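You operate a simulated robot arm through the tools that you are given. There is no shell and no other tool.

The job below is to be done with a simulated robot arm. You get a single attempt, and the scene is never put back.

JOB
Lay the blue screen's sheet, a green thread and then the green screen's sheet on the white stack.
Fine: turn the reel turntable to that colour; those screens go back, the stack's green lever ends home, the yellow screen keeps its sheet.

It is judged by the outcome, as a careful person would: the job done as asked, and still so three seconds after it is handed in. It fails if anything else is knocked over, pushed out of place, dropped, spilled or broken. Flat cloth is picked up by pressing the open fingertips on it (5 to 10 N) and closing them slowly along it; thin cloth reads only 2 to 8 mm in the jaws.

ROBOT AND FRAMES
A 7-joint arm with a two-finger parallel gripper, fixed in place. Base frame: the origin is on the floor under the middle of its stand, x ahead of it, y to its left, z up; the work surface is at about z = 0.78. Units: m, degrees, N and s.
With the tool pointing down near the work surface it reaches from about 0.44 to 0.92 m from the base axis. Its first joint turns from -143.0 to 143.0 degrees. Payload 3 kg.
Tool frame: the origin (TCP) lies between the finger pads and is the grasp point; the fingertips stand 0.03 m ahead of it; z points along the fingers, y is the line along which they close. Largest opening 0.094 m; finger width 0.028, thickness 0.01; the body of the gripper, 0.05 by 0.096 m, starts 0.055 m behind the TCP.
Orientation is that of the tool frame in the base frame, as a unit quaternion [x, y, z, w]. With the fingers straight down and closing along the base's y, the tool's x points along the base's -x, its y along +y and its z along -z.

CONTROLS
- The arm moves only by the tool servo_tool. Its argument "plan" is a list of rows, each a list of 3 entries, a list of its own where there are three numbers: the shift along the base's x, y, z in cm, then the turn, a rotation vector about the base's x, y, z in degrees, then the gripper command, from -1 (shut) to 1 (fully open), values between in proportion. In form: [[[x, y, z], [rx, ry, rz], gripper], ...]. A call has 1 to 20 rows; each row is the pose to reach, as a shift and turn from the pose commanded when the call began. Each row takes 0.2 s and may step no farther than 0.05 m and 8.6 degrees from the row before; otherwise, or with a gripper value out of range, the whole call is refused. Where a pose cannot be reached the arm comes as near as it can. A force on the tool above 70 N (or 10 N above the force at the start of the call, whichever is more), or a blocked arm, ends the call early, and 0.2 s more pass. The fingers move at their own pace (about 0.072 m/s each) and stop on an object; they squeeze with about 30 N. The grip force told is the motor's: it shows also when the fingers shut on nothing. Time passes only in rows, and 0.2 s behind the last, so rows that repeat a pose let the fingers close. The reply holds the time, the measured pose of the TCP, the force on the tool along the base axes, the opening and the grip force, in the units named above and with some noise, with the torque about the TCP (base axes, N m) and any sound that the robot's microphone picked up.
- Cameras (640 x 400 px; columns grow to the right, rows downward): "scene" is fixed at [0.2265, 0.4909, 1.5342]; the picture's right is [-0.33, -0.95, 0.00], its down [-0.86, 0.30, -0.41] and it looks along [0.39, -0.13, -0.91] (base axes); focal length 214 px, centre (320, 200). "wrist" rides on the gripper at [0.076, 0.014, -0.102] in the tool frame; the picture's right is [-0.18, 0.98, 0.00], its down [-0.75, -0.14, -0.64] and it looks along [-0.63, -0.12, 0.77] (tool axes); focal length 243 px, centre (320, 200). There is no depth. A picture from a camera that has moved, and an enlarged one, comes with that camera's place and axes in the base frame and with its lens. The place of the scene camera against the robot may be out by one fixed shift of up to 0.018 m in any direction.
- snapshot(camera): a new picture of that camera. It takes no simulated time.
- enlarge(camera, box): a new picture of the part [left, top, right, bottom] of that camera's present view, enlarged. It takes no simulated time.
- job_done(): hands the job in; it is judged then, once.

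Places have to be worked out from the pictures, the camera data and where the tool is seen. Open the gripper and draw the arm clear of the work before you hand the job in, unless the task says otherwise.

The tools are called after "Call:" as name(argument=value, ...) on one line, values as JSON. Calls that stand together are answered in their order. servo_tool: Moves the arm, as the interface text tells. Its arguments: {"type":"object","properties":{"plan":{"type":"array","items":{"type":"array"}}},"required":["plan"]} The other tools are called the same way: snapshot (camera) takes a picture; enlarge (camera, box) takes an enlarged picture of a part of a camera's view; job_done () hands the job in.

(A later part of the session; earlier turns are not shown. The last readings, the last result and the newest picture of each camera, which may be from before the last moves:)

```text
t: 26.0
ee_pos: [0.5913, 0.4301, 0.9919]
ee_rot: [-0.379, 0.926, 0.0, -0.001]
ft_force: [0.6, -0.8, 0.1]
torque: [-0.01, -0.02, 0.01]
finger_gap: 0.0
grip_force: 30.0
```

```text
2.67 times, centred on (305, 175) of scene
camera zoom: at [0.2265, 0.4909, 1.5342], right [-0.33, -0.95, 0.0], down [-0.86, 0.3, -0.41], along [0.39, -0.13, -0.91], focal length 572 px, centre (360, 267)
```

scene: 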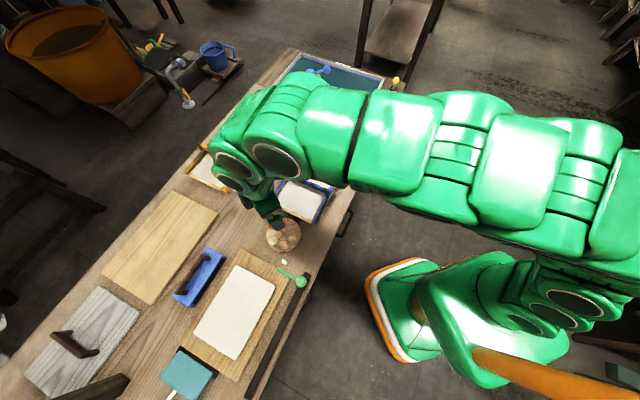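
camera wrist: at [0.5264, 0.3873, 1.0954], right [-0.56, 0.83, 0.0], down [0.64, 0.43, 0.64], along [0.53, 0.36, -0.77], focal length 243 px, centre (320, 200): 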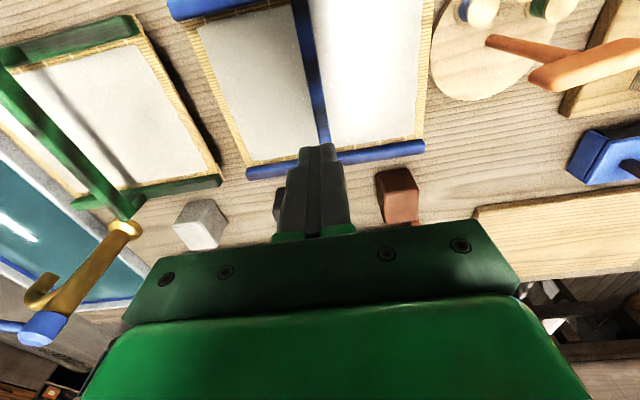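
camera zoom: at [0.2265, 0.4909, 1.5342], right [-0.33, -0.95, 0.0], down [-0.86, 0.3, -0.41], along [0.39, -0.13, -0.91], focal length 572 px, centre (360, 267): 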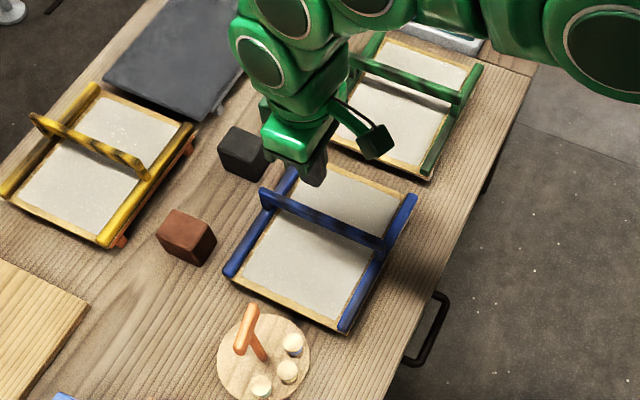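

The fingers slid off the bar (gap 0) and the screen stayed on its stand, apparently unmoved. I'll reopen and regrasp slightly lower, then lift in very small steps while reading the force.

Call:
servo_tool(plan=[[[0, 0, 0], [0, 0, 0], 0], [[0, 0, 0], [0, 0, 0], 1], [[0, 0, 0], [0, 0, 0], 1], [[0, 0, 0], [0, 0, 0], 1]])

Call:
snapshot(camera="wrist")

Call:
enlarge(camera="wrist", box=[200, 0, 440, 200])

```text
t: 27.0
ee_pos: [0.5915, 0.4292, 0.9932]
ee_rot: [-0.378, 0.926, 0.0, 0.0]
ft_force: [-0.8, -0.4, -0.1]
torque: [0.0, 0.01, -0.01]
finger_gap: 0.0941
grip_force: 0.1
```

```text
taken
camera wrist: at [0.5264, 0.3873, 1.095], right [-0.56, 0.83, 0.0], down [0.64, 0.43, 0.64], along [0.53, 0.36, -0.77], focal length 243 px, centre (320, 200)
```

wrist: 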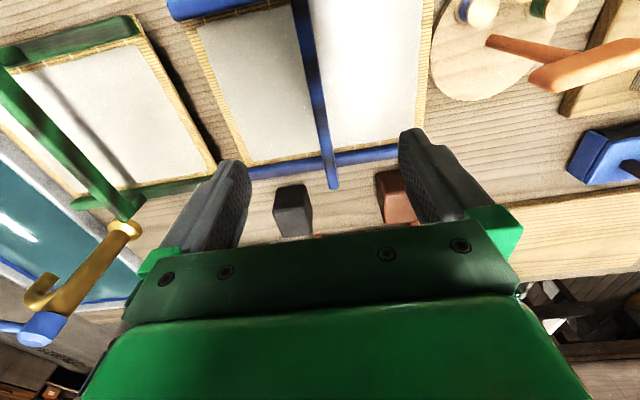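

```text
2.00 times, centred on (320, 100) of wrist
camera zoom: at [0.5264, 0.3873, 1.095], right [-0.56, 0.83, 0.0], down [0.64, 0.43, 0.64], along [0.53, 0.36, -0.77], focal length 485 px, centre (320, 400)
```

zoom: 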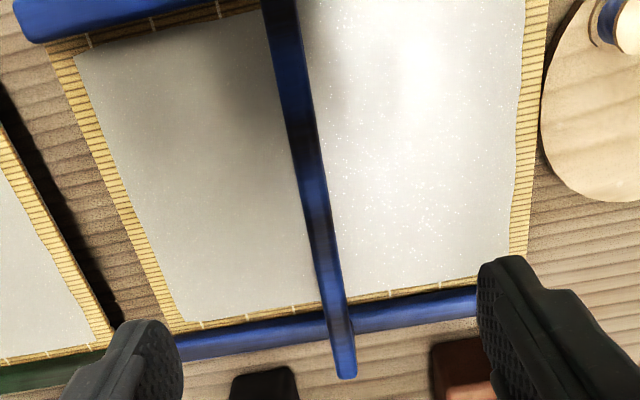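

The screen is where it was. I descend to TCP z≈0.863, close, and then make a tiny 3 mm lift to read the load.

Call:
servo_tool(plan=[[[0, 0, -4], [0, 0, 0], 1], [[0, 0, -8], [0, 0, 0], 1], [[0, 0, -11], [0, 0, 0], 1], [[0, 0, -13], [0, 0, 0], 1], [[0, 0, -13], [0, 0, 0], 1]])

Call:
servo_tool(plan=[[[0, 0, 0], [0, 0, 0], 0], [[0, 0, 0], [0, 0, 0], -0.5], [[0, 0, 0], [0, 0, 0], -1], [[0, 0, 0], [0, 0, 0], -1], [[0, 0, 0], [0, 0, 0], -1], [[0, 0, 0], [0, 0, 0], -1]])

Call:
servo_tool(plan=[[[0, 0, 0.1], [0, 0, 0], -1], [[0, 0, 0.2], [0, 0, 0], -1], [[0, 0, 0.3], [0, 0, 0], -1]])

```text
t: 28.2
ee_pos: [0.5918, 0.4323, 0.8627]
ee_rot: [-0.379, 0.925, -0.001, 0.001]
ft_force: [-0.9, 0.2, 0.0]
torque: [-0.04, -0.03, 0.02]
finger_gap: 0.0939
grip_force: 0.1
```

```text
t: 29.6
ee_pos: [0.5922, 0.4329, 0.8627]
ee_rot: [-0.379, 0.925, 0.0, -0.001]
ft_force: [0.2, 0.8, 2.5]
torque: [-0.03, 0.0, -0.03]
finger_gap: 0.0157
grip_force: 29.6
```

```text
t: 30.4
ee_pos: [0.5919, 0.4306, 0.866]
ee_rot: [-0.378, 0.926, 0.0, 0.0]
ft_force: [0.3, -0.4, -0.9]
torque: [-0.03, -0.01, 0.01]
finger_gap: 0.0156
grip_force: 29.6
```

Barely any load at 3 mm. I continue up slowly to 1.5 cm and read.

Call:
servo_tool(plan=[[[0, 0, 0.2], [0, 0, 0], -1], [[0, 0, 0.4], [0, 0, 0], -1], [[0, 0, 0.6], [0, 0, 0], -1], [[0, 0, 0.8], [0, 0, 0], -1], [[0, 0, 1.0], [0, 0, 0], -1]])

Call:
snapshot(camera="wrist")

Call:
enlarge(camera="scene", box=[210, 100, 400, 250])

```text
t: 31.6
ee_pos: [0.5924, 0.4307, 0.8745]
ee_rot: [-0.378, 0.926, 0.001, 0.0]
ft_force: [0.2, -0.2, -2.1]
torque: [0.03, -0.03, 0.02]
finger_gap: 0.0157
grip_force: 30.1
```

```text
taken
camera wrist: at [0.5286, 0.3872, 0.9778], right [-0.56, 0.83, 0.0], down [0.64, 0.43, 0.64], along [0.53, 0.36, -0.77], focal length 243 px, centre (320, 200)
```

wrist: 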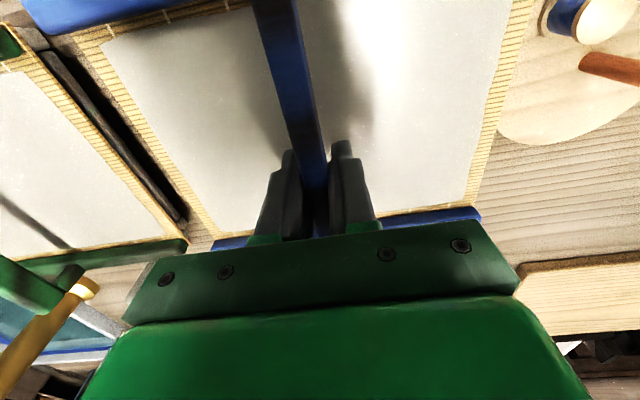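

```text
2.67 times, centred on (305, 175) of scene
camera zoom: at [0.2265, 0.4909, 1.5342], right [-0.33, -0.95, 0.0], down [-0.86, 0.3, -0.41], along [0.39, -0.13, -0.91], focal length 572 px, centre (360, 267)
```

zoom: 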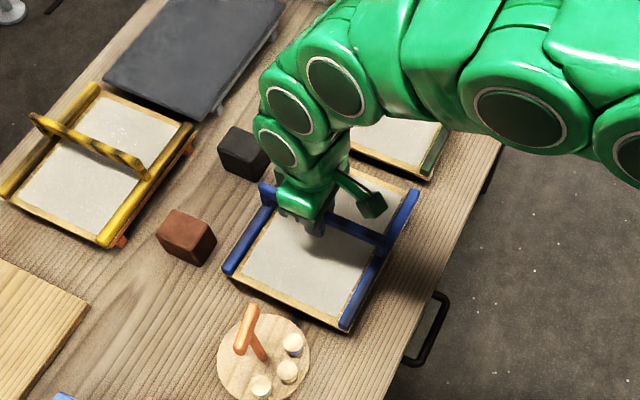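

Still gripping with a 2 N downward load, which could be the screen's weight. I lift another 1.5 cm slowly and compare views.

Call:
servo_tool(plan=[[[0, 0, 0.3], [0, 0, 0], -1], [[0, 0, 0.6], [0, 0, 0], -1], [[0, 0, 0.9], [0, 0, 0], -1], [[0, 0, 1.2], [0, 0, 0], -1], [[0, 0, 1.5], [0, 0, 0], -1]])

Call:
snapshot(camera="wrist")

Call:
enlarge(camera="scene", box=[210, 100, 400, 250])

```text
t: 32.8
ee_pos: [0.593, 0.4285, 0.8904]
ee_rot: [-0.379, 0.925, 0.0, 0.0]
ft_force: [-0.5, 0.2, -1.0]
torque: [0.02, 0.01, -0.02]
finger_gap: 0.0156
grip_force: 30.5
```

```text
taken
camera wrist: at [0.5281, 0.3876, 0.9923], right [-0.56, 0.83, 0.0], down [0.64, 0.43, 0.64], along [0.53, 0.36, -0.77], focal length 243 px, centre (320, 200)
```

wrist: 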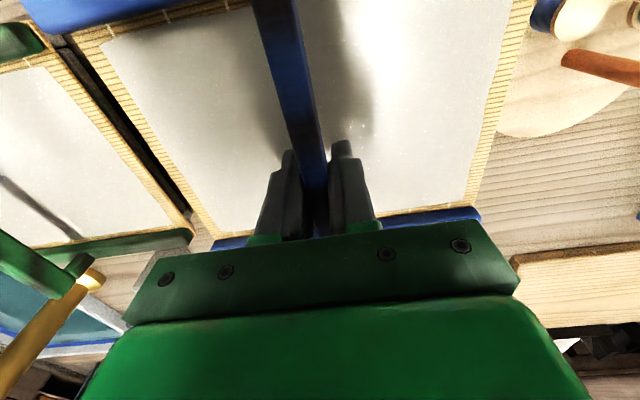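

```text
2.67 times, centred on (305, 175) of scene
camera zoom: at [0.2265, 0.4909, 1.5342], right [-0.33, -0.95, 0.0], down [-0.86, 0.3, -0.41], along [0.39, -0.13, -0.91], focal length 572 px, centre (360, 267)
```

zoom: 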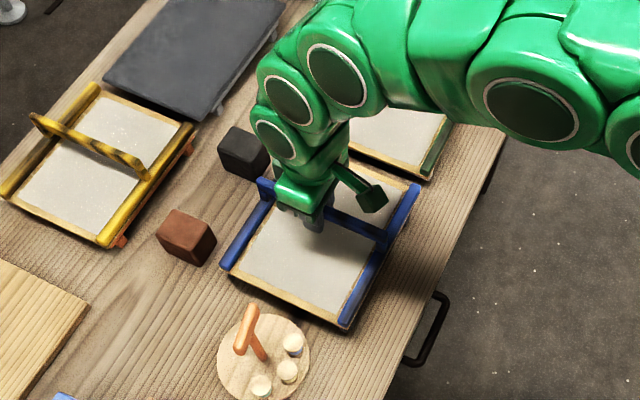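

The screen is held and rising (same place in the wrist view while everything else drops away), weighing only 1–2 N. I lift it 8 cm more at a gentle pace and check for slipping.

Call:
servo_tool(plan=[[[0, 0, 0.5], [0, 0, 0], -1], [[0, 0, 1.2], [0, 0, 0], -1], [[0, 0, 2], [0, 0, 0], -1], [[0, 0, 3], [0, 0, 0], -1], [[0, 0, 4], [0, 0, 0], -1], [[0, 0, 5], [0, 0, 0], -1], [[0, 0, 6], [0, 0, 0], -1], [[0, 0, 7], [0, 0, 0], -1], [[0, 0, 8], [0, 0, 0], -1]])

Call:
snapshot(camera="wrist")

Call:
enlarge(camera="scene", box=[210, 100, 400, 250])

```text
t: 34.8
ee_pos: [0.5915, 0.4308, 0.9696]
ee_rot: [-0.379, 0.926, 0.0, 0.001]
ft_force: [-0.1, -0.3, -1.0]
torque: [0.02, -0.02, 0.02]
finger_gap: 0.0156
grip_force: 29.4
```

```text
taken
camera wrist: at [0.5272, 0.3869, 1.072], right [-0.56, 0.83, 0.0], down [0.64, 0.43, 0.64], along [0.53, 0.36, -0.77], focal length 243 px, centre (320, 200)
```

wrist: 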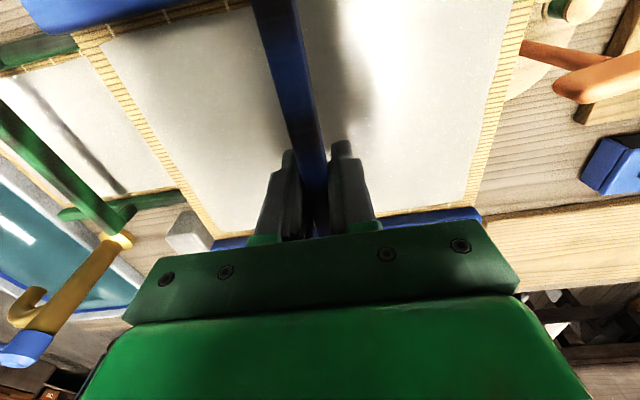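

```text
2.67 times, centred on (305, 175) of scene
camera zoom: at [0.2265, 0.4909, 1.5342], right [-0.33, -0.95, 0.0], down [-0.86, 0.3, -0.41], along [0.39, -0.13, -0.91], focal length 572 px, centre (360, 267)
```

zoom: 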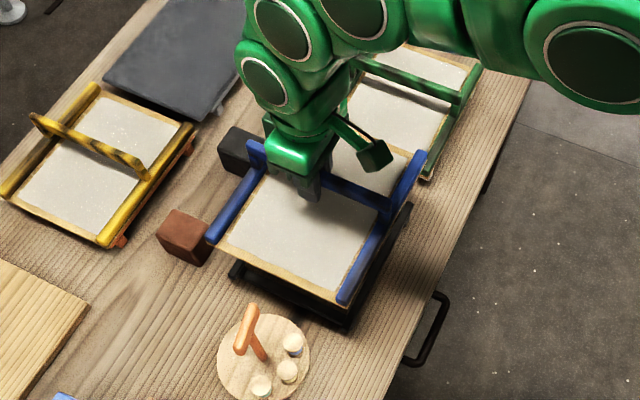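

The blue screen is clear of its black stand. I raise it well above the T-handle and carry it along the bench to above the stack, aiming its centre at (0.273, 0.752).

Call:
servo_tool(plan=[[[0, 0, 2], [0, 0, 0], -1], [[0, 0, 4.5], [0, 0, 0], -1], [[-1, 1, 7], [0, 0, 0], -1], [[-3, 3, 9], [0, 0, 0], -1], [[-5.2, 5.2, 9.5], [0, 0, 0], -1], [[-7.4, 7.4, 9.5], [0, 0, 0], -1], [[-9.6, 9.6, 9.5], [0, 0, 0], -1], [[-11.8, 11.8, 9.5], [0, 0, 0], -1], [[-14, 14, 9.5], [0, 0, 0], -1], [[-16.2, 16.3, 9.5], [0, 0, 0], -1], [[-18.4, 18.5, 9.5], [0, 0, 0], -1], [[-20.6, 20.8, 9.5], [0, 0, 0], -1], [[-22.8, 23, 9.5], [0, 0, 0], -1], [[-25, 25.2, 9.5], [0, 0, 0], -1], [[-27.2, 27.4, 9.5], [0, 0, 0], -1], [[-29.2, 29.5, 9.5], [0, 0, 0], -1], [[-30.8, 31.1, 9.5], [0, 0, 0], -1], [[-31.8, 32.1, 9.5], [0, 0, 0], -1], [[-31.8, 32.1, 9.5], [0, 0, 0], -1]])

Call:
snapshot(camera="wrist")

Call:
snapshot(camera="scene")

```text
t: 38.8
ee_pos: [0.273, 0.7505, 1.0651]
ee_rot: [-0.379, 0.926, 0.0, 0.0]
ft_force: [0.0, 0.1, -1.4]
torque: [-0.02, 0.0, -0.02]
finger_gap: 0.0154
grip_force: 30.2
```

```text
taken
camera wrist: at [0.2093, 0.7085, 1.1669], right [-0.56, 0.83, 0.0], down [0.64, 0.43, 0.64], along [0.53, 0.36, -0.77], focal length 243 px, centre (320, 200)
```

wrist: 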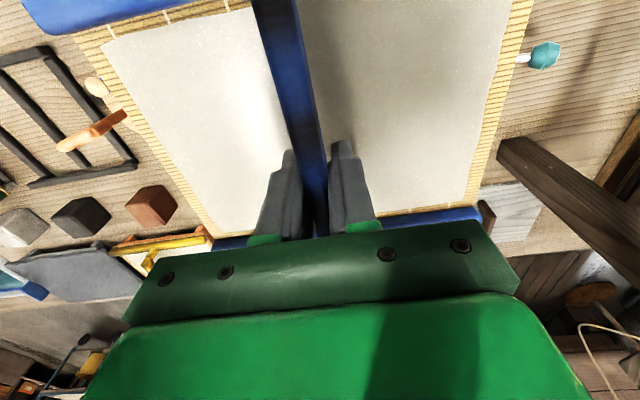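

```text
taken
```

scene: 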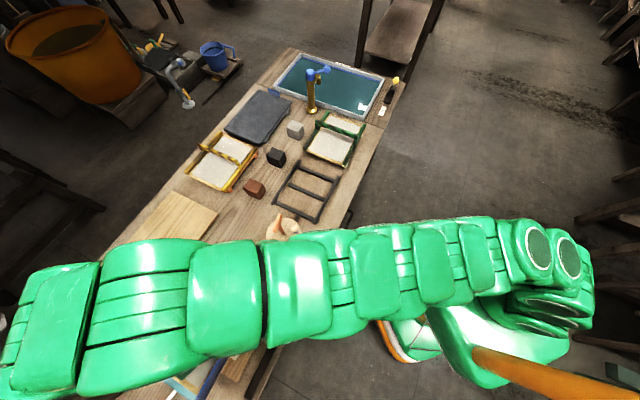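

The rack is an open frame, and the screen is now above the stack at (0.273, 0.7505). I lower it in stages, stopping well above expected contact (TCP ≈ 0.865).

Call:
servo_tool(plan=[[[0, 0.05, -2], [0, 0, 0], -1], [[0, 0.1, -5], [0, 0, 0], -1], [[0.05, 0.15, -8], [0, 0, 0], -1], [[0.05, 0.15, -11], [0, 0, 0], -1], [[0.05, 0.15, -13.5], [0, 0, 0], -1], [[0.05, 0.15, -15.5], [0, 0, 0], -1], [[0.05, 0.15, -17], [0, 0, 0], -1], [[0.05, 0.15, -17], [0, 0, 0], -1]])

Call:
snapshot(camera="wrist")

Call:
snapshot(camera="scene")

```text
t: 40.6
ee_pos: [0.2748, 0.7526, 0.8948]
ee_rot: [-0.378, 0.926, 0.0, 0.0]
ft_force: [0.5, -0.1, -1.6]
torque: [0.03, -0.02, 0.03]
finger_gap: 0.0154
grip_force: 30.4
```

```text
taken
camera wrist: at [0.2097, 0.7104, 0.9965], right [-0.56, 0.83, 0.0], down [0.64, 0.43, 0.64], along [0.53, 0.36, -0.77], focal length 243 px, centre (320, 200)
```

wrist: 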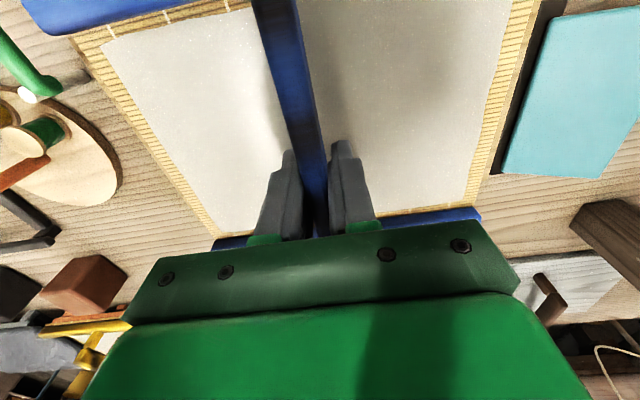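

```text
taken
```

scene: 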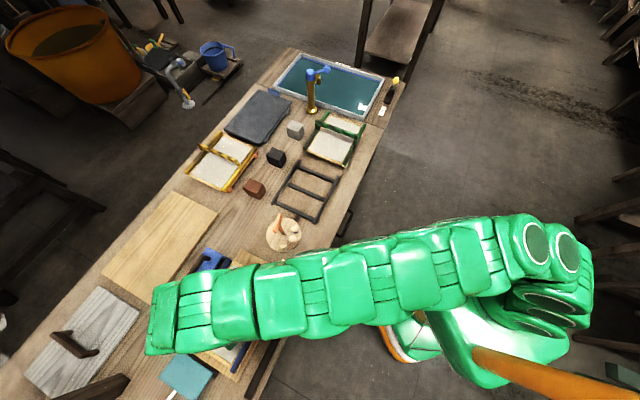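

The screen sits squarely over the stack at TCP z 0.895. I lower to about 0.872 in small steps and read the force.

Call:
servo_tool(plan=[[[0, 0, -0.5], [0, 0, 0], -1], [[0, 0, -1], [0, 0, 0], -1], [[0, 0, -1.5], [0, 0, 0], -1], [[0, 0, -1.9], [0, 0, 0], -1], [[0, 0, -2.2], [0, 0, 0], -1]])

```text
t: 41.8
ee_pos: [0.2743, 0.7523, 0.876]
ee_rot: [-0.378, 0.926, 0.0, 0.001]
ft_force: [1.3, -5.4, 21.5]
torque: [-0.36, 0.36, 0.01]
finger_gap: 0.0158
grip_force: 30.5
```

Contact: 21.5 N at TCP z 0.876, slightly biased toward the near edge. I rock the screen by about 1.5° so the far edge presses too, then level it and hold.

Call:
servo_tool(plan=[[[0, 0, 0], [-0.5, 0.5, 0], -1], [[0, 0, 0], [-1, 1, 0], -1], [[0, 0, 0], [-1, 1, 0], -1], [[0, 0, 0], [-0.5, 0.5, 0], -1], [[0, 0, 0], [0, 0, 0], -1], [[0, 0, 0], [0, 0, 0], -1]])

Call:
snapshot(camera="wrist")

```text
t: 43.2
ee_pos: [0.2747, 0.7512, 0.8725]
ee_rot: [-0.379, 0.926, -0.001, -0.001]
ft_force: [-4.2, -1.8, 9.6]
torque: [-0.41, 0.46, -0.11]
finger_gap: 0.0157
grip_force: 30.0
```

```text
taken
camera wrist: at [0.2099, 0.7083, 0.976], right [-0.56, 0.83, 0.0], down [0.64, 0.43, 0.64], along [0.53, 0.36, -0.77], focal length 243 px, centre (320, 200)
```

wrist: 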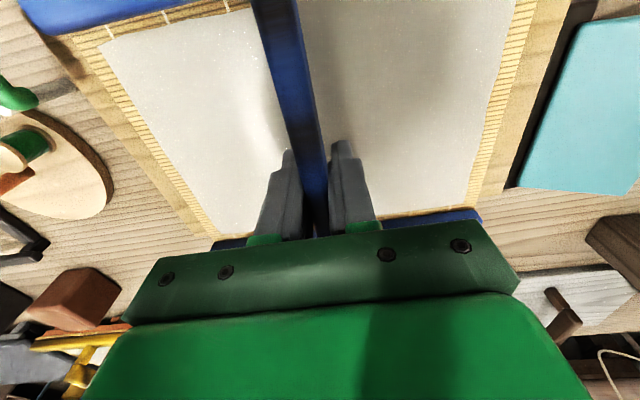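

The press eased to ~10 N as things settled. I press 2 mm further, hold, and then lift slowly by 4 cm to see whether the sheet stays on the stack.

Call:
servo_tool(plan=[[[0, 0, -0.1], [0, 0, 0], -1], [[0, 0, -0.2], [0, 0, 0], -1], [[0, 0, -0.2], [0, 0, 0], -1], [[0, 0, -0.2], [0, 0, 0], -1]])

Call:
servo_tool(plan=[[[0, 0, 0.2], [0, 0, 0], -1], [[0, 0, 0.5], [0, 0, 0], -1], [[0, 0, 1], [0, 0, 0], -1], [[0, 0, 1.6], [0, 0, 0], -1], [[0, 0, 2.4], [0, 0, 0], -1], [[0, 0, 3.2], [0, 0, 0], -1], [[0, 0, 4.2], [0, 0, 0], -1]])

Call:
snapshot(camera="wrist")

Call:
snapshot(camera="scene")

```text
t: 44.2
ee_pos: [0.2759, 0.7531, 0.8722]
ee_rot: [-0.379, 0.925, 0.0, 0.001]
ft_force: [-2.6, 0.1, 26.1]
torque: [0.04, -0.13, -0.11]
finger_gap: 0.0158
grip_force: 29.7
```

```text
t: 45.8
ee_pos: [0.2744, 0.7525, 0.9125]
ee_rot: [-0.379, 0.926, -0.001, -0.001]
ft_force: [0.7, 0.2, -1.3]
torque: [0.0, -0.03, -0.01]
finger_gap: 0.0156
grip_force: 30.2
```

```text
taken
camera wrist: at [0.2103, 0.7095, 1.0147], right [-0.56, 0.83, 0.0], down [0.64, 0.43, 0.64], along [0.53, 0.36, -0.77], focal length 243 px, centre (320, 200)
```

wrist: 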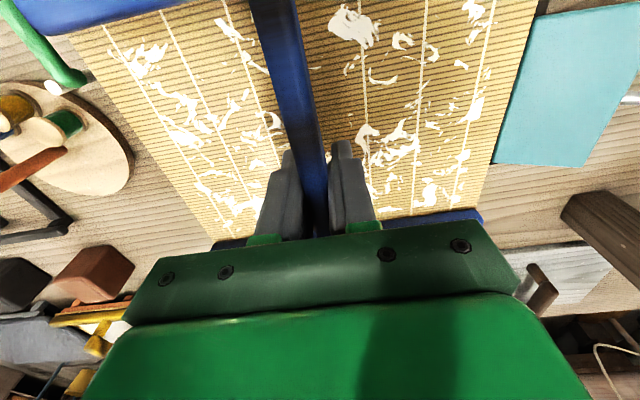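

```text
taken
```

scene: 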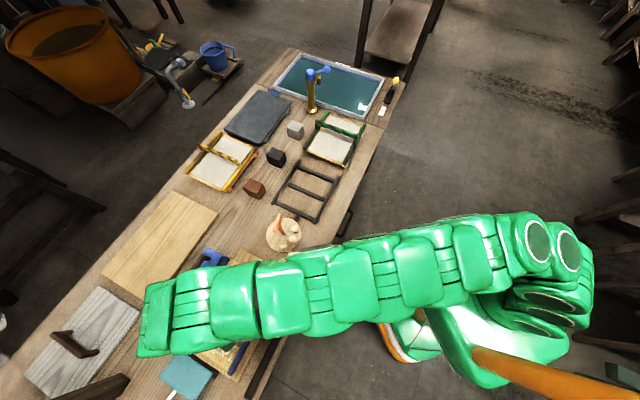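

The sheet came off onto the stack: the blue screen now shows bare bamboo. I carry the screen back the same way, exactly reversing the shift, above its rack.

Call:
servo_tool(plan=[[[0, 0, 3], [0, 0, 0], -1], [[0, 0, 7], [0, 0, 0], -1], [[0, 0, 11], [0, 0, 0], -1], [[1, -1, 14], [0, 0, 0], -1], [[3, -3, 15], [0, 0, 0], -1], [[5.4, -5.4, 15], [0, 0, 0], -1], [[7.8, -7.9, 15], [0, 0, 0], -1], [[10.2, -10.3, 15], [0, 0, 0], -1], [[12.6, -12.8, 15], [0, 0, 0], -1], [[15, -15.2, 15], [0, 0, 0], -1], [[17.4, -17.7, 15], [0, 0, 0], -1], [[19.8, -20.1, 15], [0, 0, 0], -1], [[22.2, -22.6, 15], [0, 0, 0], -1], [[24.6, -25, 15], [0, 0, 0], -1], [[27, -27.4, 15], [0, 0, 0], -1], [[29.2, -29.6, 15], [0, 0, 0], -1], [[30.8, -31.3, 15], [0, 0, 0], -1], [[31.75, -32.25, 15], [0, 0, 0], -1], [[31.75, -32.25, 15], [0, 0, 0], -1]])

Call:
snapshot(camera="wrist")

Call:
snapshot(camera="scene")

```text
t: 49.8
ee_pos: [0.592, 0.4323, 1.0625]
ee_rot: [-0.379, 0.925, 0.001, 0.0]
ft_force: [-0.1, -0.7, -0.9]
torque: [0.0, 0.01, 0.02]
finger_gap: 0.0155
grip_force: 30.0
```

```text
taken
camera wrist: at [0.5278, 0.3881, 1.1652], right [-0.56, 0.83, 0.0], down [0.64, 0.43, 0.64], along [0.53, 0.36, -0.77], focal length 243 px, centre (320, 200)
```

wrist: 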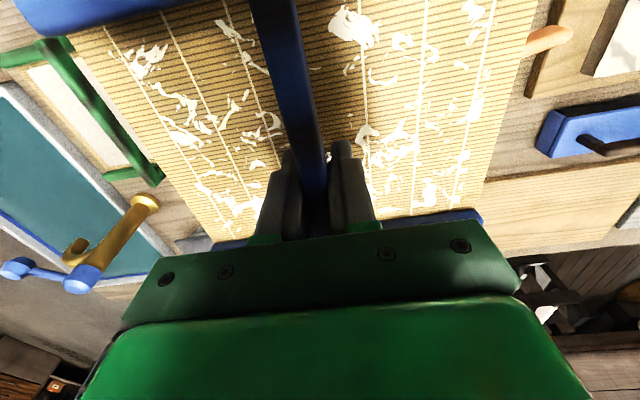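

```text
taken
```

scene: 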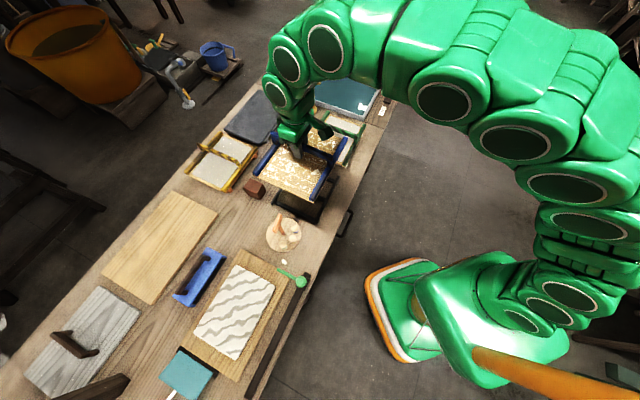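

The stack now shows the new sheet on top (with wavy marking). I lower the blue screen towards its rack, stopping about 1 cm above.

Call:
servo_tool(plan=[[[0, 0, -3], [0, 0, 0], -1], [[0, 0, -6.5], [0, 0, 0], -1], [[0, 0, -10], [0, 0, 0], -1], [[0, 0, -13], [0, 0, 0], -1], [[0, 0, -15.5], [0, 0, 0], -1], [[0, 0, -17.5], [0, 0, 0], -1], [[0, 0, -18.8], [0, 0, 0], -1], [[0, 0, -18.8], [0, 0, 0], -1]])

Call:
enlarge(camera="scene", box=[210, 100, 400, 250])

Call:
enlarge(camera="scene", box=[150, 220, 350, 400])

```text
t: 51.6
ee_pos: [0.5935, 0.4297, 0.8755]
ee_rot: [-0.378, 0.926, 0.0, -0.001]
ft_force: [-0.6, 0.0, -1.2]
torque: [0.02, 0.01, 0.0]
finger_gap: 0.0156
grip_force: 29.8
```

```text
2.67 times, centred on (305, 175) of scene
camera zoom: at [0.2265, 0.4909, 1.5342], right [-0.33, -0.95, 0.0], down [-0.86, 0.3, -0.41], along [0.39, -0.13, -0.91], focal length 572 px, centre (360, 267)
```

zoom: 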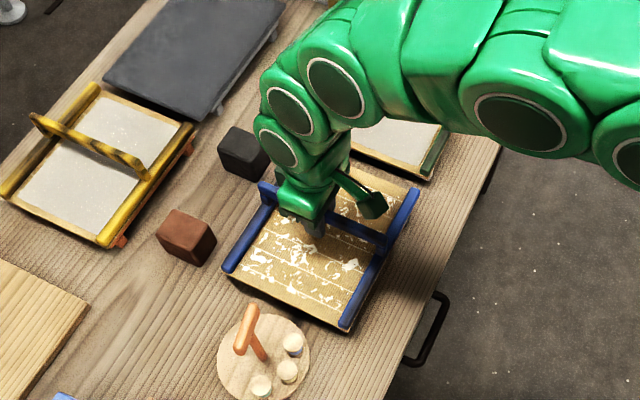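

```text
2.22 times, centred on (250, 310) of scene
camera zoom: at [0.2265, 0.4909, 1.5342], right [-0.33, -0.95, 0.0], down [-0.86, 0.3, -0.41], along [0.39, -0.13, -0.91], focal length 477 px, centre (476, -44)
```

zoom: 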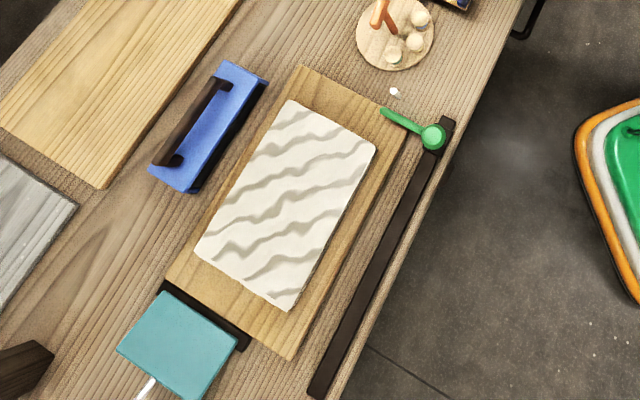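

The new sheet shows grey wavy streaks I'll inspect closely after setting this screen down. I lower the last centimetre in small steps watching for contact.

Call:
servo_tool(plan=[[[0, 0, -0.3], [0, 0, 0], -1], [[0, 0, -0.6], [0, 0, 0], -1], [[0, 0, -0.9], [0, 0, 0], -1], [[0, 0, -1.1], [0, 0, 0], -1], [[0, 0, -1.1], [0, 0, 0], -1]])

```text
t: 52.8
ee_pos: [0.5919, 0.4294, 0.8638]
ee_rot: [-0.378, 0.926, 0.0, 0.0]
ft_force: [0.1, 0.7, -0.9]
torque: [-0.02, 0.04, -0.03]
finger_gap: 0.0157
grip_force: 30.2
```

Call:
servo_tool(plan=[[[0, 0, -0.1], [0, 0, 0], -1], [[0, 0, -0.2], [0, 0, 0], -1], [[0, 0, -0.3], [0, 0, 0], -1], [[0, 0, -0.3], [0, 0, 0], -1]])

```text
t: 53.8
ee_pos: [0.5921, 0.4297, 0.8626]
ee_rot: [-0.379, 0.926, 0.001, 0.0]
ft_force: [0.0, 0.5, -1.0]
torque: [0.04, -0.01, -0.01]
finger_gap: 0.0156
grip_force: 29.9
```

No contact yet at z≈0.862. I continue down in 1 mm steps.

Call:
servo_tool(plan=[[[0, 0, -0.1], [0, 0, 0], -1], [[0, 0, -0.2], [0, 0, 0], -1], [[0, 0, -0.2], [0, 0, 0], -1]])

Call:
servo_tool(plan=[[[0, 0, -0.1], [0, 0, 0], -1], [[0, 0, -0.2], [0, 0, 0], -1], [[0, 0, -0.2], [0, 0, 0], -1]])

```text
t: 54.6
ee_pos: [0.5922, 0.4297, 0.8597]
ee_rot: [-0.379, 0.925, 0.0, 0.001]
ft_force: [-4.6, -4.0, 19.2]
torque: [-0.25, 0.27, 0.01]
finger_gap: 0.0155
grip_force: 29.6
```

```text
t: 55.4
ee_pos: [0.5919, 0.4297, 0.8584]
ee_rot: [-0.379, 0.926, 0.0, 0.001]
ft_force: [-10.7, 1.6, 24.2]
torque: [0.01, -0.08, -0.03]
finger_gap: 0.0158
grip_force: 30.5
```

The screen is seated on the rack (≈24 N). I ease off 1.5 mm, open the fingers fully and rise.

Call:
servo_tool(plan=[[[0, 0, 0.15], [0, 0, 0], -1], [[0, 0, 0.2], [0, 0, 0], -0.6], [[0, 0, 0.2], [0, 0, 0], 0], [[0, 0, 0.2], [0, 0, 0], 1], [[0, 0, 0.2], [0, 0, 0], 1], [[0, 0, 0.2], [0, 0, 0], 1], [[0, 0, 3], [0, 0, 0], 1], [[0, 0, 7], [0, 0, 0], 1], [[0, 0, 11], [0, 0, 0], 1], [[0, 0, 14], [0, 0, 0], 1]])

Call:
snapshot(camera="wrist")

Call:
enlarge(camera="scene", box=[210, 100, 400, 250])

```text
t: 57.6
ee_pos: [0.5921, 0.4288, 0.9977]
ee_rot: [-0.378, 0.926, 0.0, 0.0]
ft_force: [-1.0, 0.5, -0.4]
torque: [-0.01, 0.01, 0.05]
finger_gap: 0.0942
grip_force: 0.0
```

```text
taken
camera wrist: at [0.5282, 0.3862, 1.1003], right [-0.56, 0.83, 0.0], down [0.64, 0.43, 0.64], along [0.53, 0.36, -0.77], focal length 243 px, centre (320, 200)
```

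wrist: 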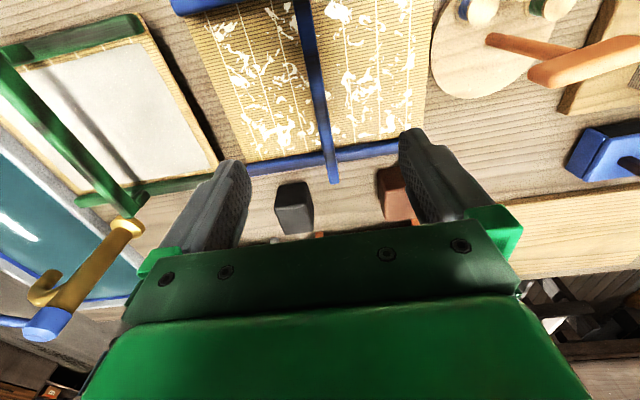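

```text
2.67 times, centred on (305, 175) of scene
camera zoom: at [0.2265, 0.4909, 1.5342], right [-0.33, -0.95, 0.0], down [-0.86, 0.3, -0.41], along [0.39, -0.13, -0.91], focal length 572 px, centre (360, 267)
```

zoom: 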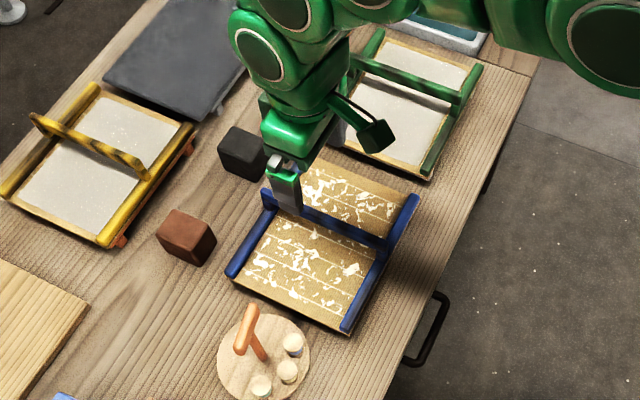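

The blue screen is back in its place. I go above the stack with an empty hand to inspect the laid sheet and measure the lever.

Call:
servo_tool(plan=[[[-2, 1.6, 3], [0, 0, 0], 1], [[-4.5, 3.6, 6], [0, 0, 0], 1], [[-8, 6.4, 8], [0, 0, 0], 1], [[-11.5, 9.2, 9], [0, 0, 0], 1], [[-15, 12, 9], [0, 0, 0], 1], [[-18.5, 14.8, 9], [0, 0, 0], 1], [[-22, 17.6, 9], [0, 0, 0], 1], [[-25.5, 20.4, 9], [0, 0, 0], 1], [[-29, 23.4, 9], [0, 0, 0], 1], [[-31.7, 25.6, 9], [0, 0, 0], 1]])

Call:
snapshot(camera="wrist")

Call:
enlarge(camera="wrist", box=[200, 0, 480, 180])

```text
t: 59.8
ee_pos: [0.272, 0.6837, 1.0868]
ee_rot: [-0.377, 0.926, 0.0, 0.0]
ft_force: [-0.7, 0.3, 0.1]
torque: [-0.02, 0.01, 0.02]
finger_gap: 0.0942
grip_force: 0.0
```

```text
taken
camera wrist: at [0.2072, 0.6414, 1.1906], right [-0.56, 0.83, 0.0], down [0.64, 0.43, 0.64], along [0.53, 0.36, -0.77], focal length 243 px, centre (320, 200)
```

wrist: 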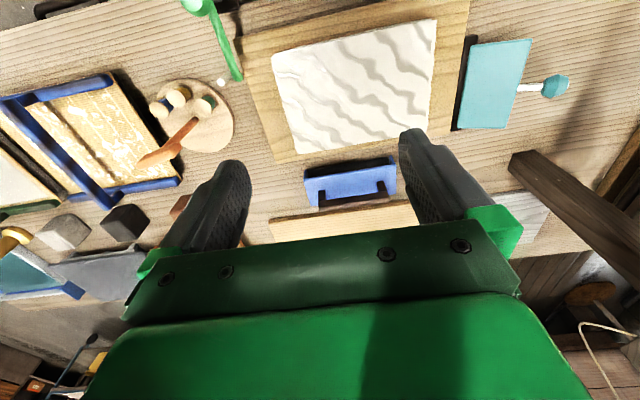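

```text
2.22 times, centred on (340, 90) of wrist
camera zoom: at [0.2072, 0.6414, 1.1906], right [-0.56, 0.83, 0.0], down [0.64, 0.43, 0.64], along [0.53, 0.36, -0.77], focal length 539 px, centre (276, 444)
```

zoom: 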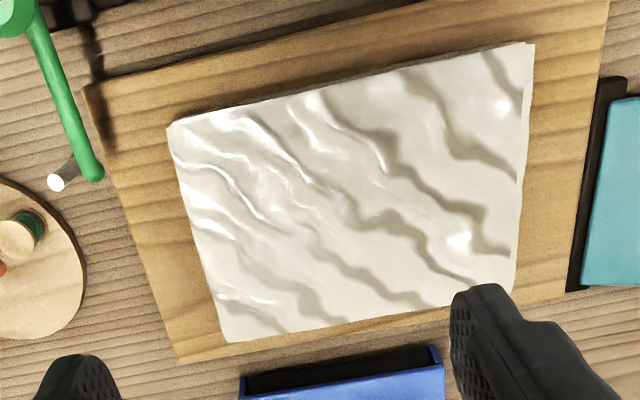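

The fresh sheet looks wet and rippled but lies squarely on the stack. Next is the thread: I move over the green lever knob for a close look.

Call:
servo_tool(plan=[[[0.7, -3.4, -1], [0, 0, 0], 1], [[1.4, -6.8, -3], [0, 0, 0], 1], [[2.1, -10.2, -5], [0, 0, 0], 1], [[2.8, -13.4, -6.7], [0, 0, 0], 1]])

Call:
snapshot(camera="wrist")

Call:
enlarge(camera="wrist", box=[220, 0, 480, 200])

Call:
enlarge(camera="scene", box=[210, 220, 350, 400])

```text
t: 60.8
ee_pos: [0.3023, 0.55, 1.0227]
ee_rot: [-0.378, 0.926, 0.0, 0.0]
ft_force: [0.0, 0.4, -0.2]
torque: [0.03, -0.01, 0.01]
finger_gap: 0.094
grip_force: 0.1
```

```text
taken
camera wrist: at [0.2385, 0.5081, 1.1241], right [-0.56, 0.83, 0.0], down [0.64, 0.43, 0.64], along [0.53, 0.36, -0.77], focal length 243 px, centre (320, 200)
```

wrist: 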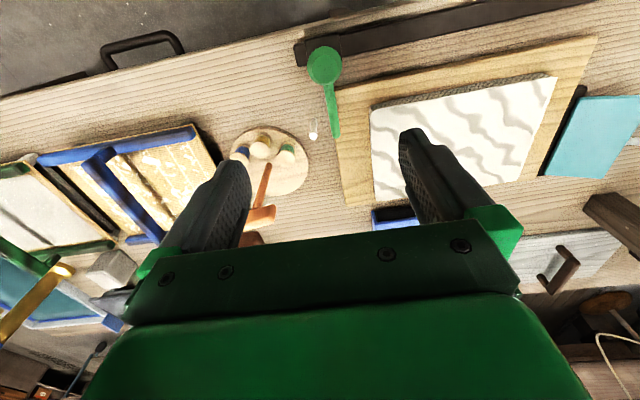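

```text
2.00 times, centred on (350, 100) of wrist
camera zoom: at [0.2385, 0.5081, 1.1241], right [-0.56, 0.83, 0.0], down [0.64, 0.43, 0.64], along [0.53, 0.36, -0.77], focal length 485 px, centre (260, 400)
```

zoom: 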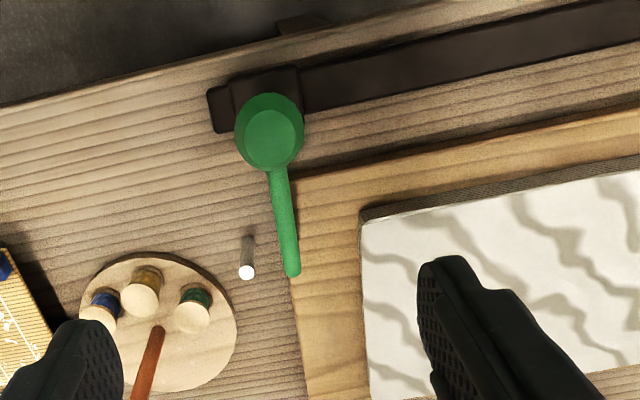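

```text
2.22 times, centred on (280, 310) of scene
camera zoom: at [0.2265, 0.4909, 1.5342], right [-0.33, -0.95, 0.0], down [-0.86, 0.3, -0.41], along [0.39, -0.13, -0.91], focal length 477 px, centre (409, -44)
```

zoom: 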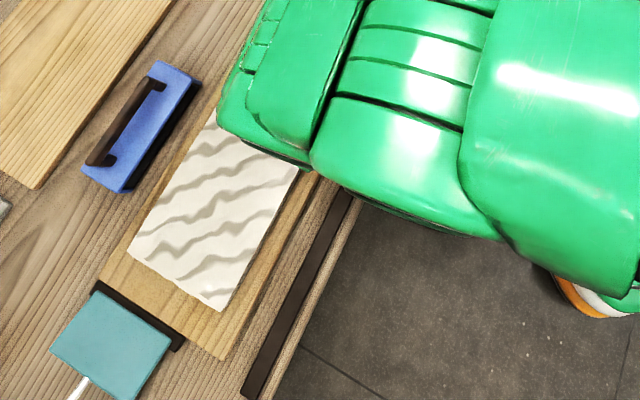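

The knob (≈29 mm across) sits at about (0.277, 0.540, 0.885) on a slider block at the rail's end. I descend over it with open fingers, closing direction along the rail.

Call:
servo_tool(plan=[[[-1.2, -0.5, -3], [0, 0, 0], 1], [[-2.5, -1, -6.5], [0, 0, 0], 1], [[-2.5, -1, -9.5], [0, 0, 0], 1], [[-2.5, -1, -12], [0, 0, 0], 1], [[-2.5, -1, -13.8], [0, 0, 0], 1], [[-2.5, -1, -13.8], [0, 0, 0], 1]])

Call:
snapshot(camera="wrist")

Call:
enlarge(camera="wrist", box=[220, 60, 420, 240])

```text
t: 62.2
ee_pos: [0.2769, 0.5394, 0.8811]
ee_rot: [-0.379, 0.925, 0.0, 0.0]
ft_force: [-0.5, 0.4, -0.5]
torque: [0.02, -0.03, 0.01]
finger_gap: 0.0941
grip_force: 0.1
```

```text
taken
camera wrist: at [0.2116, 0.497, 0.9834], right [-0.56, 0.83, 0.0], down [0.64, 0.43, 0.64], along [0.53, 0.36, -0.77], focal length 243 px, centre (320, 200)
```

wrist: 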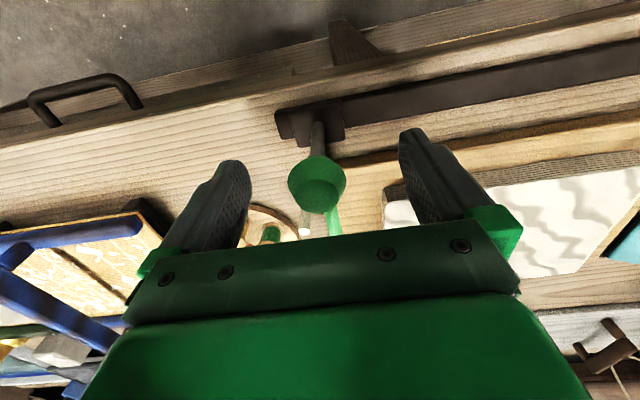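

```text
2.22 times, centred on (320, 150) of wrist
camera zoom: at [0.2116, 0.497, 0.9834], right [-0.56, 0.83, 0.0], down [0.64, 0.43, 0.64], along [0.53, 0.36, -0.77], focal length 539 px, centre (320, 311)
```

zoom: 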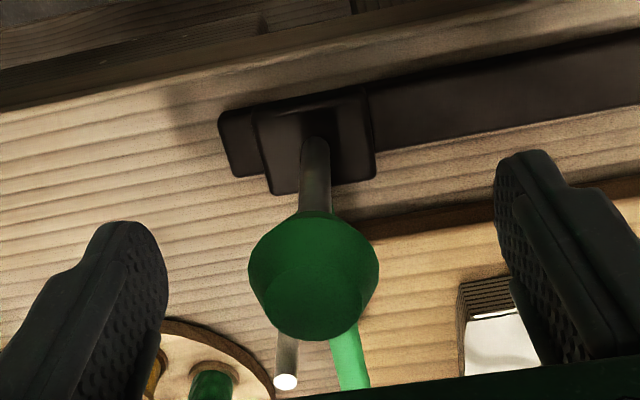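

The knob is centred between the fingers. I close to a loose cage (~32 mm) around it and slide 6 cm along the rail to see how it behaves.

Call:
servo_tool(plan=[[[0, 0, 0], [0, 0, 0], 0.3], [[0, 0, 0], [0, 0, 0], -0.1], [[0, 0, 0], [0, 0, 0], -0.35], [[0, 0, 0], [0, 0, 0], -0.35], [[0, 0, 0], [0, 0, 0], -0.35]])

Call:
servo_tool(plan=[[[-0.5, 0.5, 0], [0, 0, 0], -0.35], [[-1.2, 1.2, 0], [0, 0, 0], -0.35], [[-2.1, 2.15, 0], [0, 0, 0], -0.35], [[-3.1, 3.2, 0], [0, 0, 0], -0.35], [[-4.2, 4.3, 0], [0, 0, 0], -0.35]])

Call:
snapshot(camera="wrist")

Call:
enlarge(camera="scene", box=[210, 220, 350, 400])

```text
t: 63.4
ee_pos: [0.2759, 0.5386, 0.8808]
ee_rot: [-0.379, 0.925, 0.0, 0.0]
ft_force: [-0.2, -0.2, -0.4]
torque: [0.02, 0.01, 0.01]
finger_gap: 0.0317
grip_force: 37.7
```

```text
t: 64.6
ee_pos: [0.235, 0.5865, 0.8846]
ee_rot: [-0.378, 0.926, 0.002, 0.002]
ft_force: [-6.5, -6.7, 53.0]
torque: [-0.37, 0.24, -0.08]
finger_gap: 0.0325
grip_force: 45.2
```

```text
taken
camera wrist: at [0.1707, 0.5435, 0.9873], right [-0.56, 0.83, 0.0], down [0.64, 0.42, 0.65], along [0.53, 0.36, -0.76], focal length 243 px, centre (320, 200)
```

wrist: 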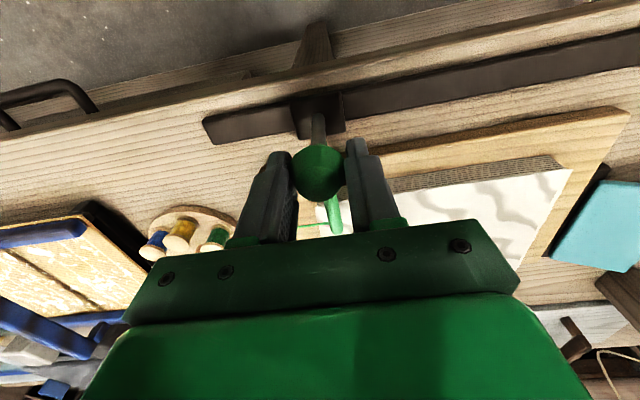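

```text
2.22 times, centred on (280, 310) of scene
camera zoom: at [0.2265, 0.4909, 1.5342], right [-0.33, -0.95, 0.0], down [-0.86, 0.3, -0.41], along [0.39, -0.13, -0.91], focal length 477 px, centre (409, -44)
```

zoom: 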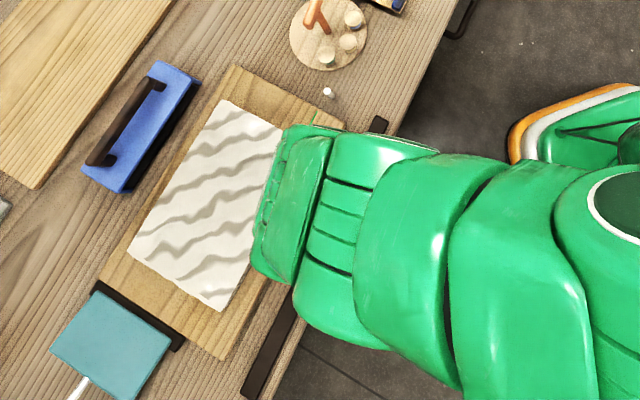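

The slider moved along the rail and a green thread is being drawn from the eyelet. There's an upward load of 53 N from squeezing the tapered knob, so I loosen the cage slightly and read again.

Call:
servo_tool(plan=[[[0, 0, 0], [0, 0, 0], -0.22], [[0, 0, 0], [0, 0, 0], -0.22], [[0, 0, 0], [0, 0, 0], -0.22]])

Call:
enlarge(camera="wrist", box=[200, 60, 440, 260])

```text
t: 65.4
ee_pos: [0.2357, 0.5853, 0.8828]
ee_rot: [-0.379, 0.925, 0.0, 0.0]
ft_force: [0.1, 0.1, 0.6]
torque: [0.02, 0.0, 0.0]
finger_gap: 0.0365
grip_force: 0.1
```

```text
2.00 times, centred on (320, 160) of wrist
camera zoom: at [0.171, 0.5429, 0.9854], right [-0.56, 0.83, 0.0], down [0.64, 0.43, 0.64], along [0.53, 0.36, -0.77], focal length 485 px, centre (320, 280)
```

zoom: 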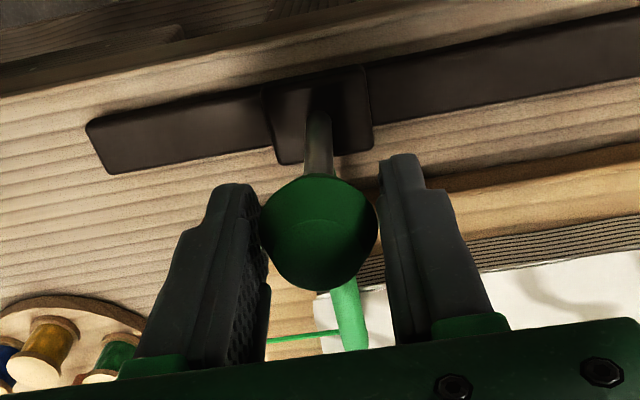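

The load is gone and the thread runs to the arm tip. With the loose cage I push on along the rail by another 20 cm.

Call:
servo_tool(plan=[[[-1, 1.03, 0], [0, 0, 0], -0.22], [[-2.4, 2.46, 0], [0, 0, 0], -0.22], [[-3.8, 3.9, 0], [0, 0, 0], -0.22], [[-5.2, 5.33, 0], [0, 0, 0], -0.22], [[-6.6, 6.77, 0], [0, 0, 0], -0.22], [[-8, 8.2, 0], [0, 0, 0], -0.22], [[-9.4, 9.64, 0], [0, 0, 0], -0.22], [[-10.8, 11.1, 0], [0, 0, 0], -0.22], [[-12.2, 12.5, 0], [0, 0, 0], -0.22], [[-13.2, 13.5, 0], [0, 0, 0], -0.22], [[-14, 14.36, 0], [0, 0, 0], -0.22]])

Call:
snapshot(camera="wrist")

Call:
snapshot(camera="scene")

```text
t: 67.8
ee_pos: [0.0969, 0.728, 0.8806]
ee_rot: [-0.378, 0.926, -0.001, -0.001]
ft_force: [0.6, -0.7, -0.3]
torque: [0.02, 0.04, -0.03]
finger_gap: 0.0368
grip_force: 0.0
```

```text
taken
camera wrist: at [0.032, 0.6858, 0.9837], right [-0.56, 0.83, 0.0], down [0.64, 0.43, 0.64], along [0.53, 0.36, -0.77], focal length 243 px, centre (320, 200)
```

wrist: 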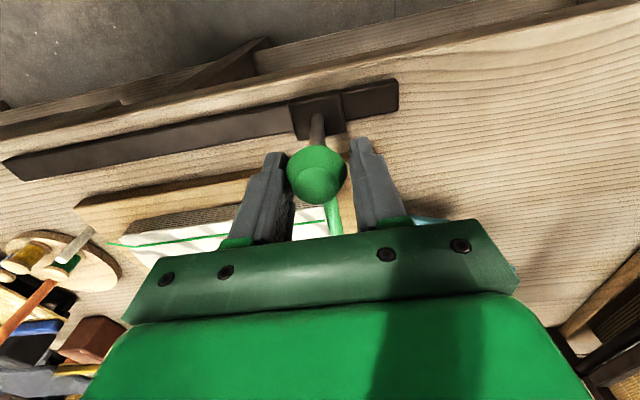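

```text
taken
```

scene: 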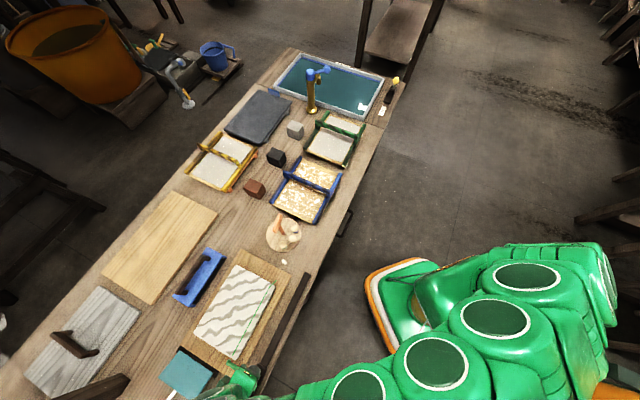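

The thread now lies along the stack's near edge; about 5 cm of rail remains. I push slowly on toward the rail's end.

Call:
servo_tool(plan=[[[-0.7, 0.72, 0], [0, 0, 0], -0.22], [[-1.4, 1.43, 0], [0, 0, 0], -0.22], [[-2.1, 2.15, 0], [0, 0, 0], -0.22], [[-2.6, 2.67, 0], [0, 0, 0], -0.22]])

Call:
snapshot(camera="wrist")

Call:
enlarge(camera="scene", box=[150, 240, 330, 400])

```text
t: 68.8
ee_pos: [0.0724, 0.7536, 0.8826]
ee_rot: [-0.378, 0.926, -0.001, 0.0]
ft_force: [27.6, -48.4, 9.5]
torque: [-0.83, 0.41, 0.04]
finger_gap: 0.0673
grip_force: 26.9
```

```text
taken
camera wrist: at [0.0075, 0.7113, 0.9852], right [-0.55, 0.83, 0.0], down [0.64, 0.43, 0.64], along [0.54, 0.35, -0.77], focal length 243 px, centre (320, 200)
```

wrist: 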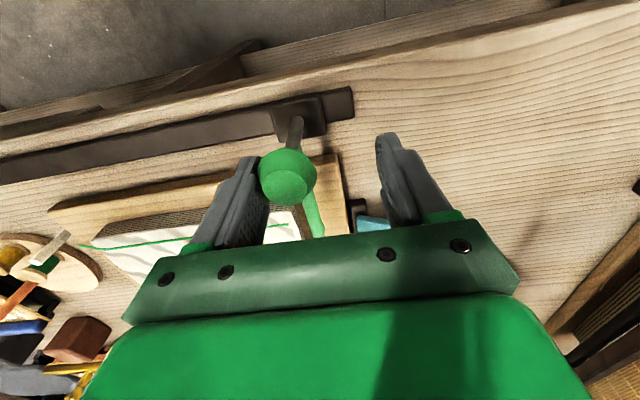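

```text
2.50 times, centred on (240, 320) of scene
camera zoom: at [0.2265, 0.4909, 1.5342], right [-0.33, -0.95, 0.0], down [-0.86, 0.3, -0.41], along [0.39, -0.13, -0.91], focal length 536 px, centre (520, -100)
```

zoom: 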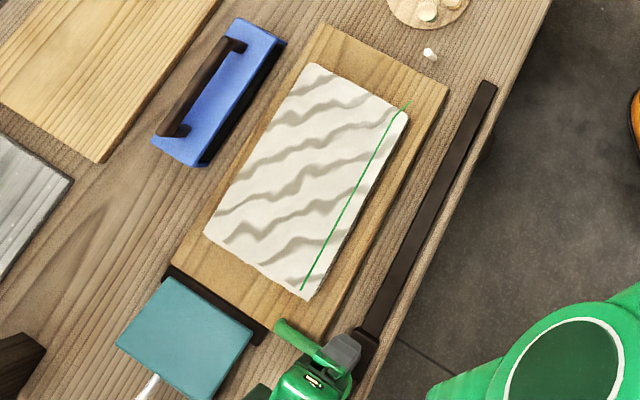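

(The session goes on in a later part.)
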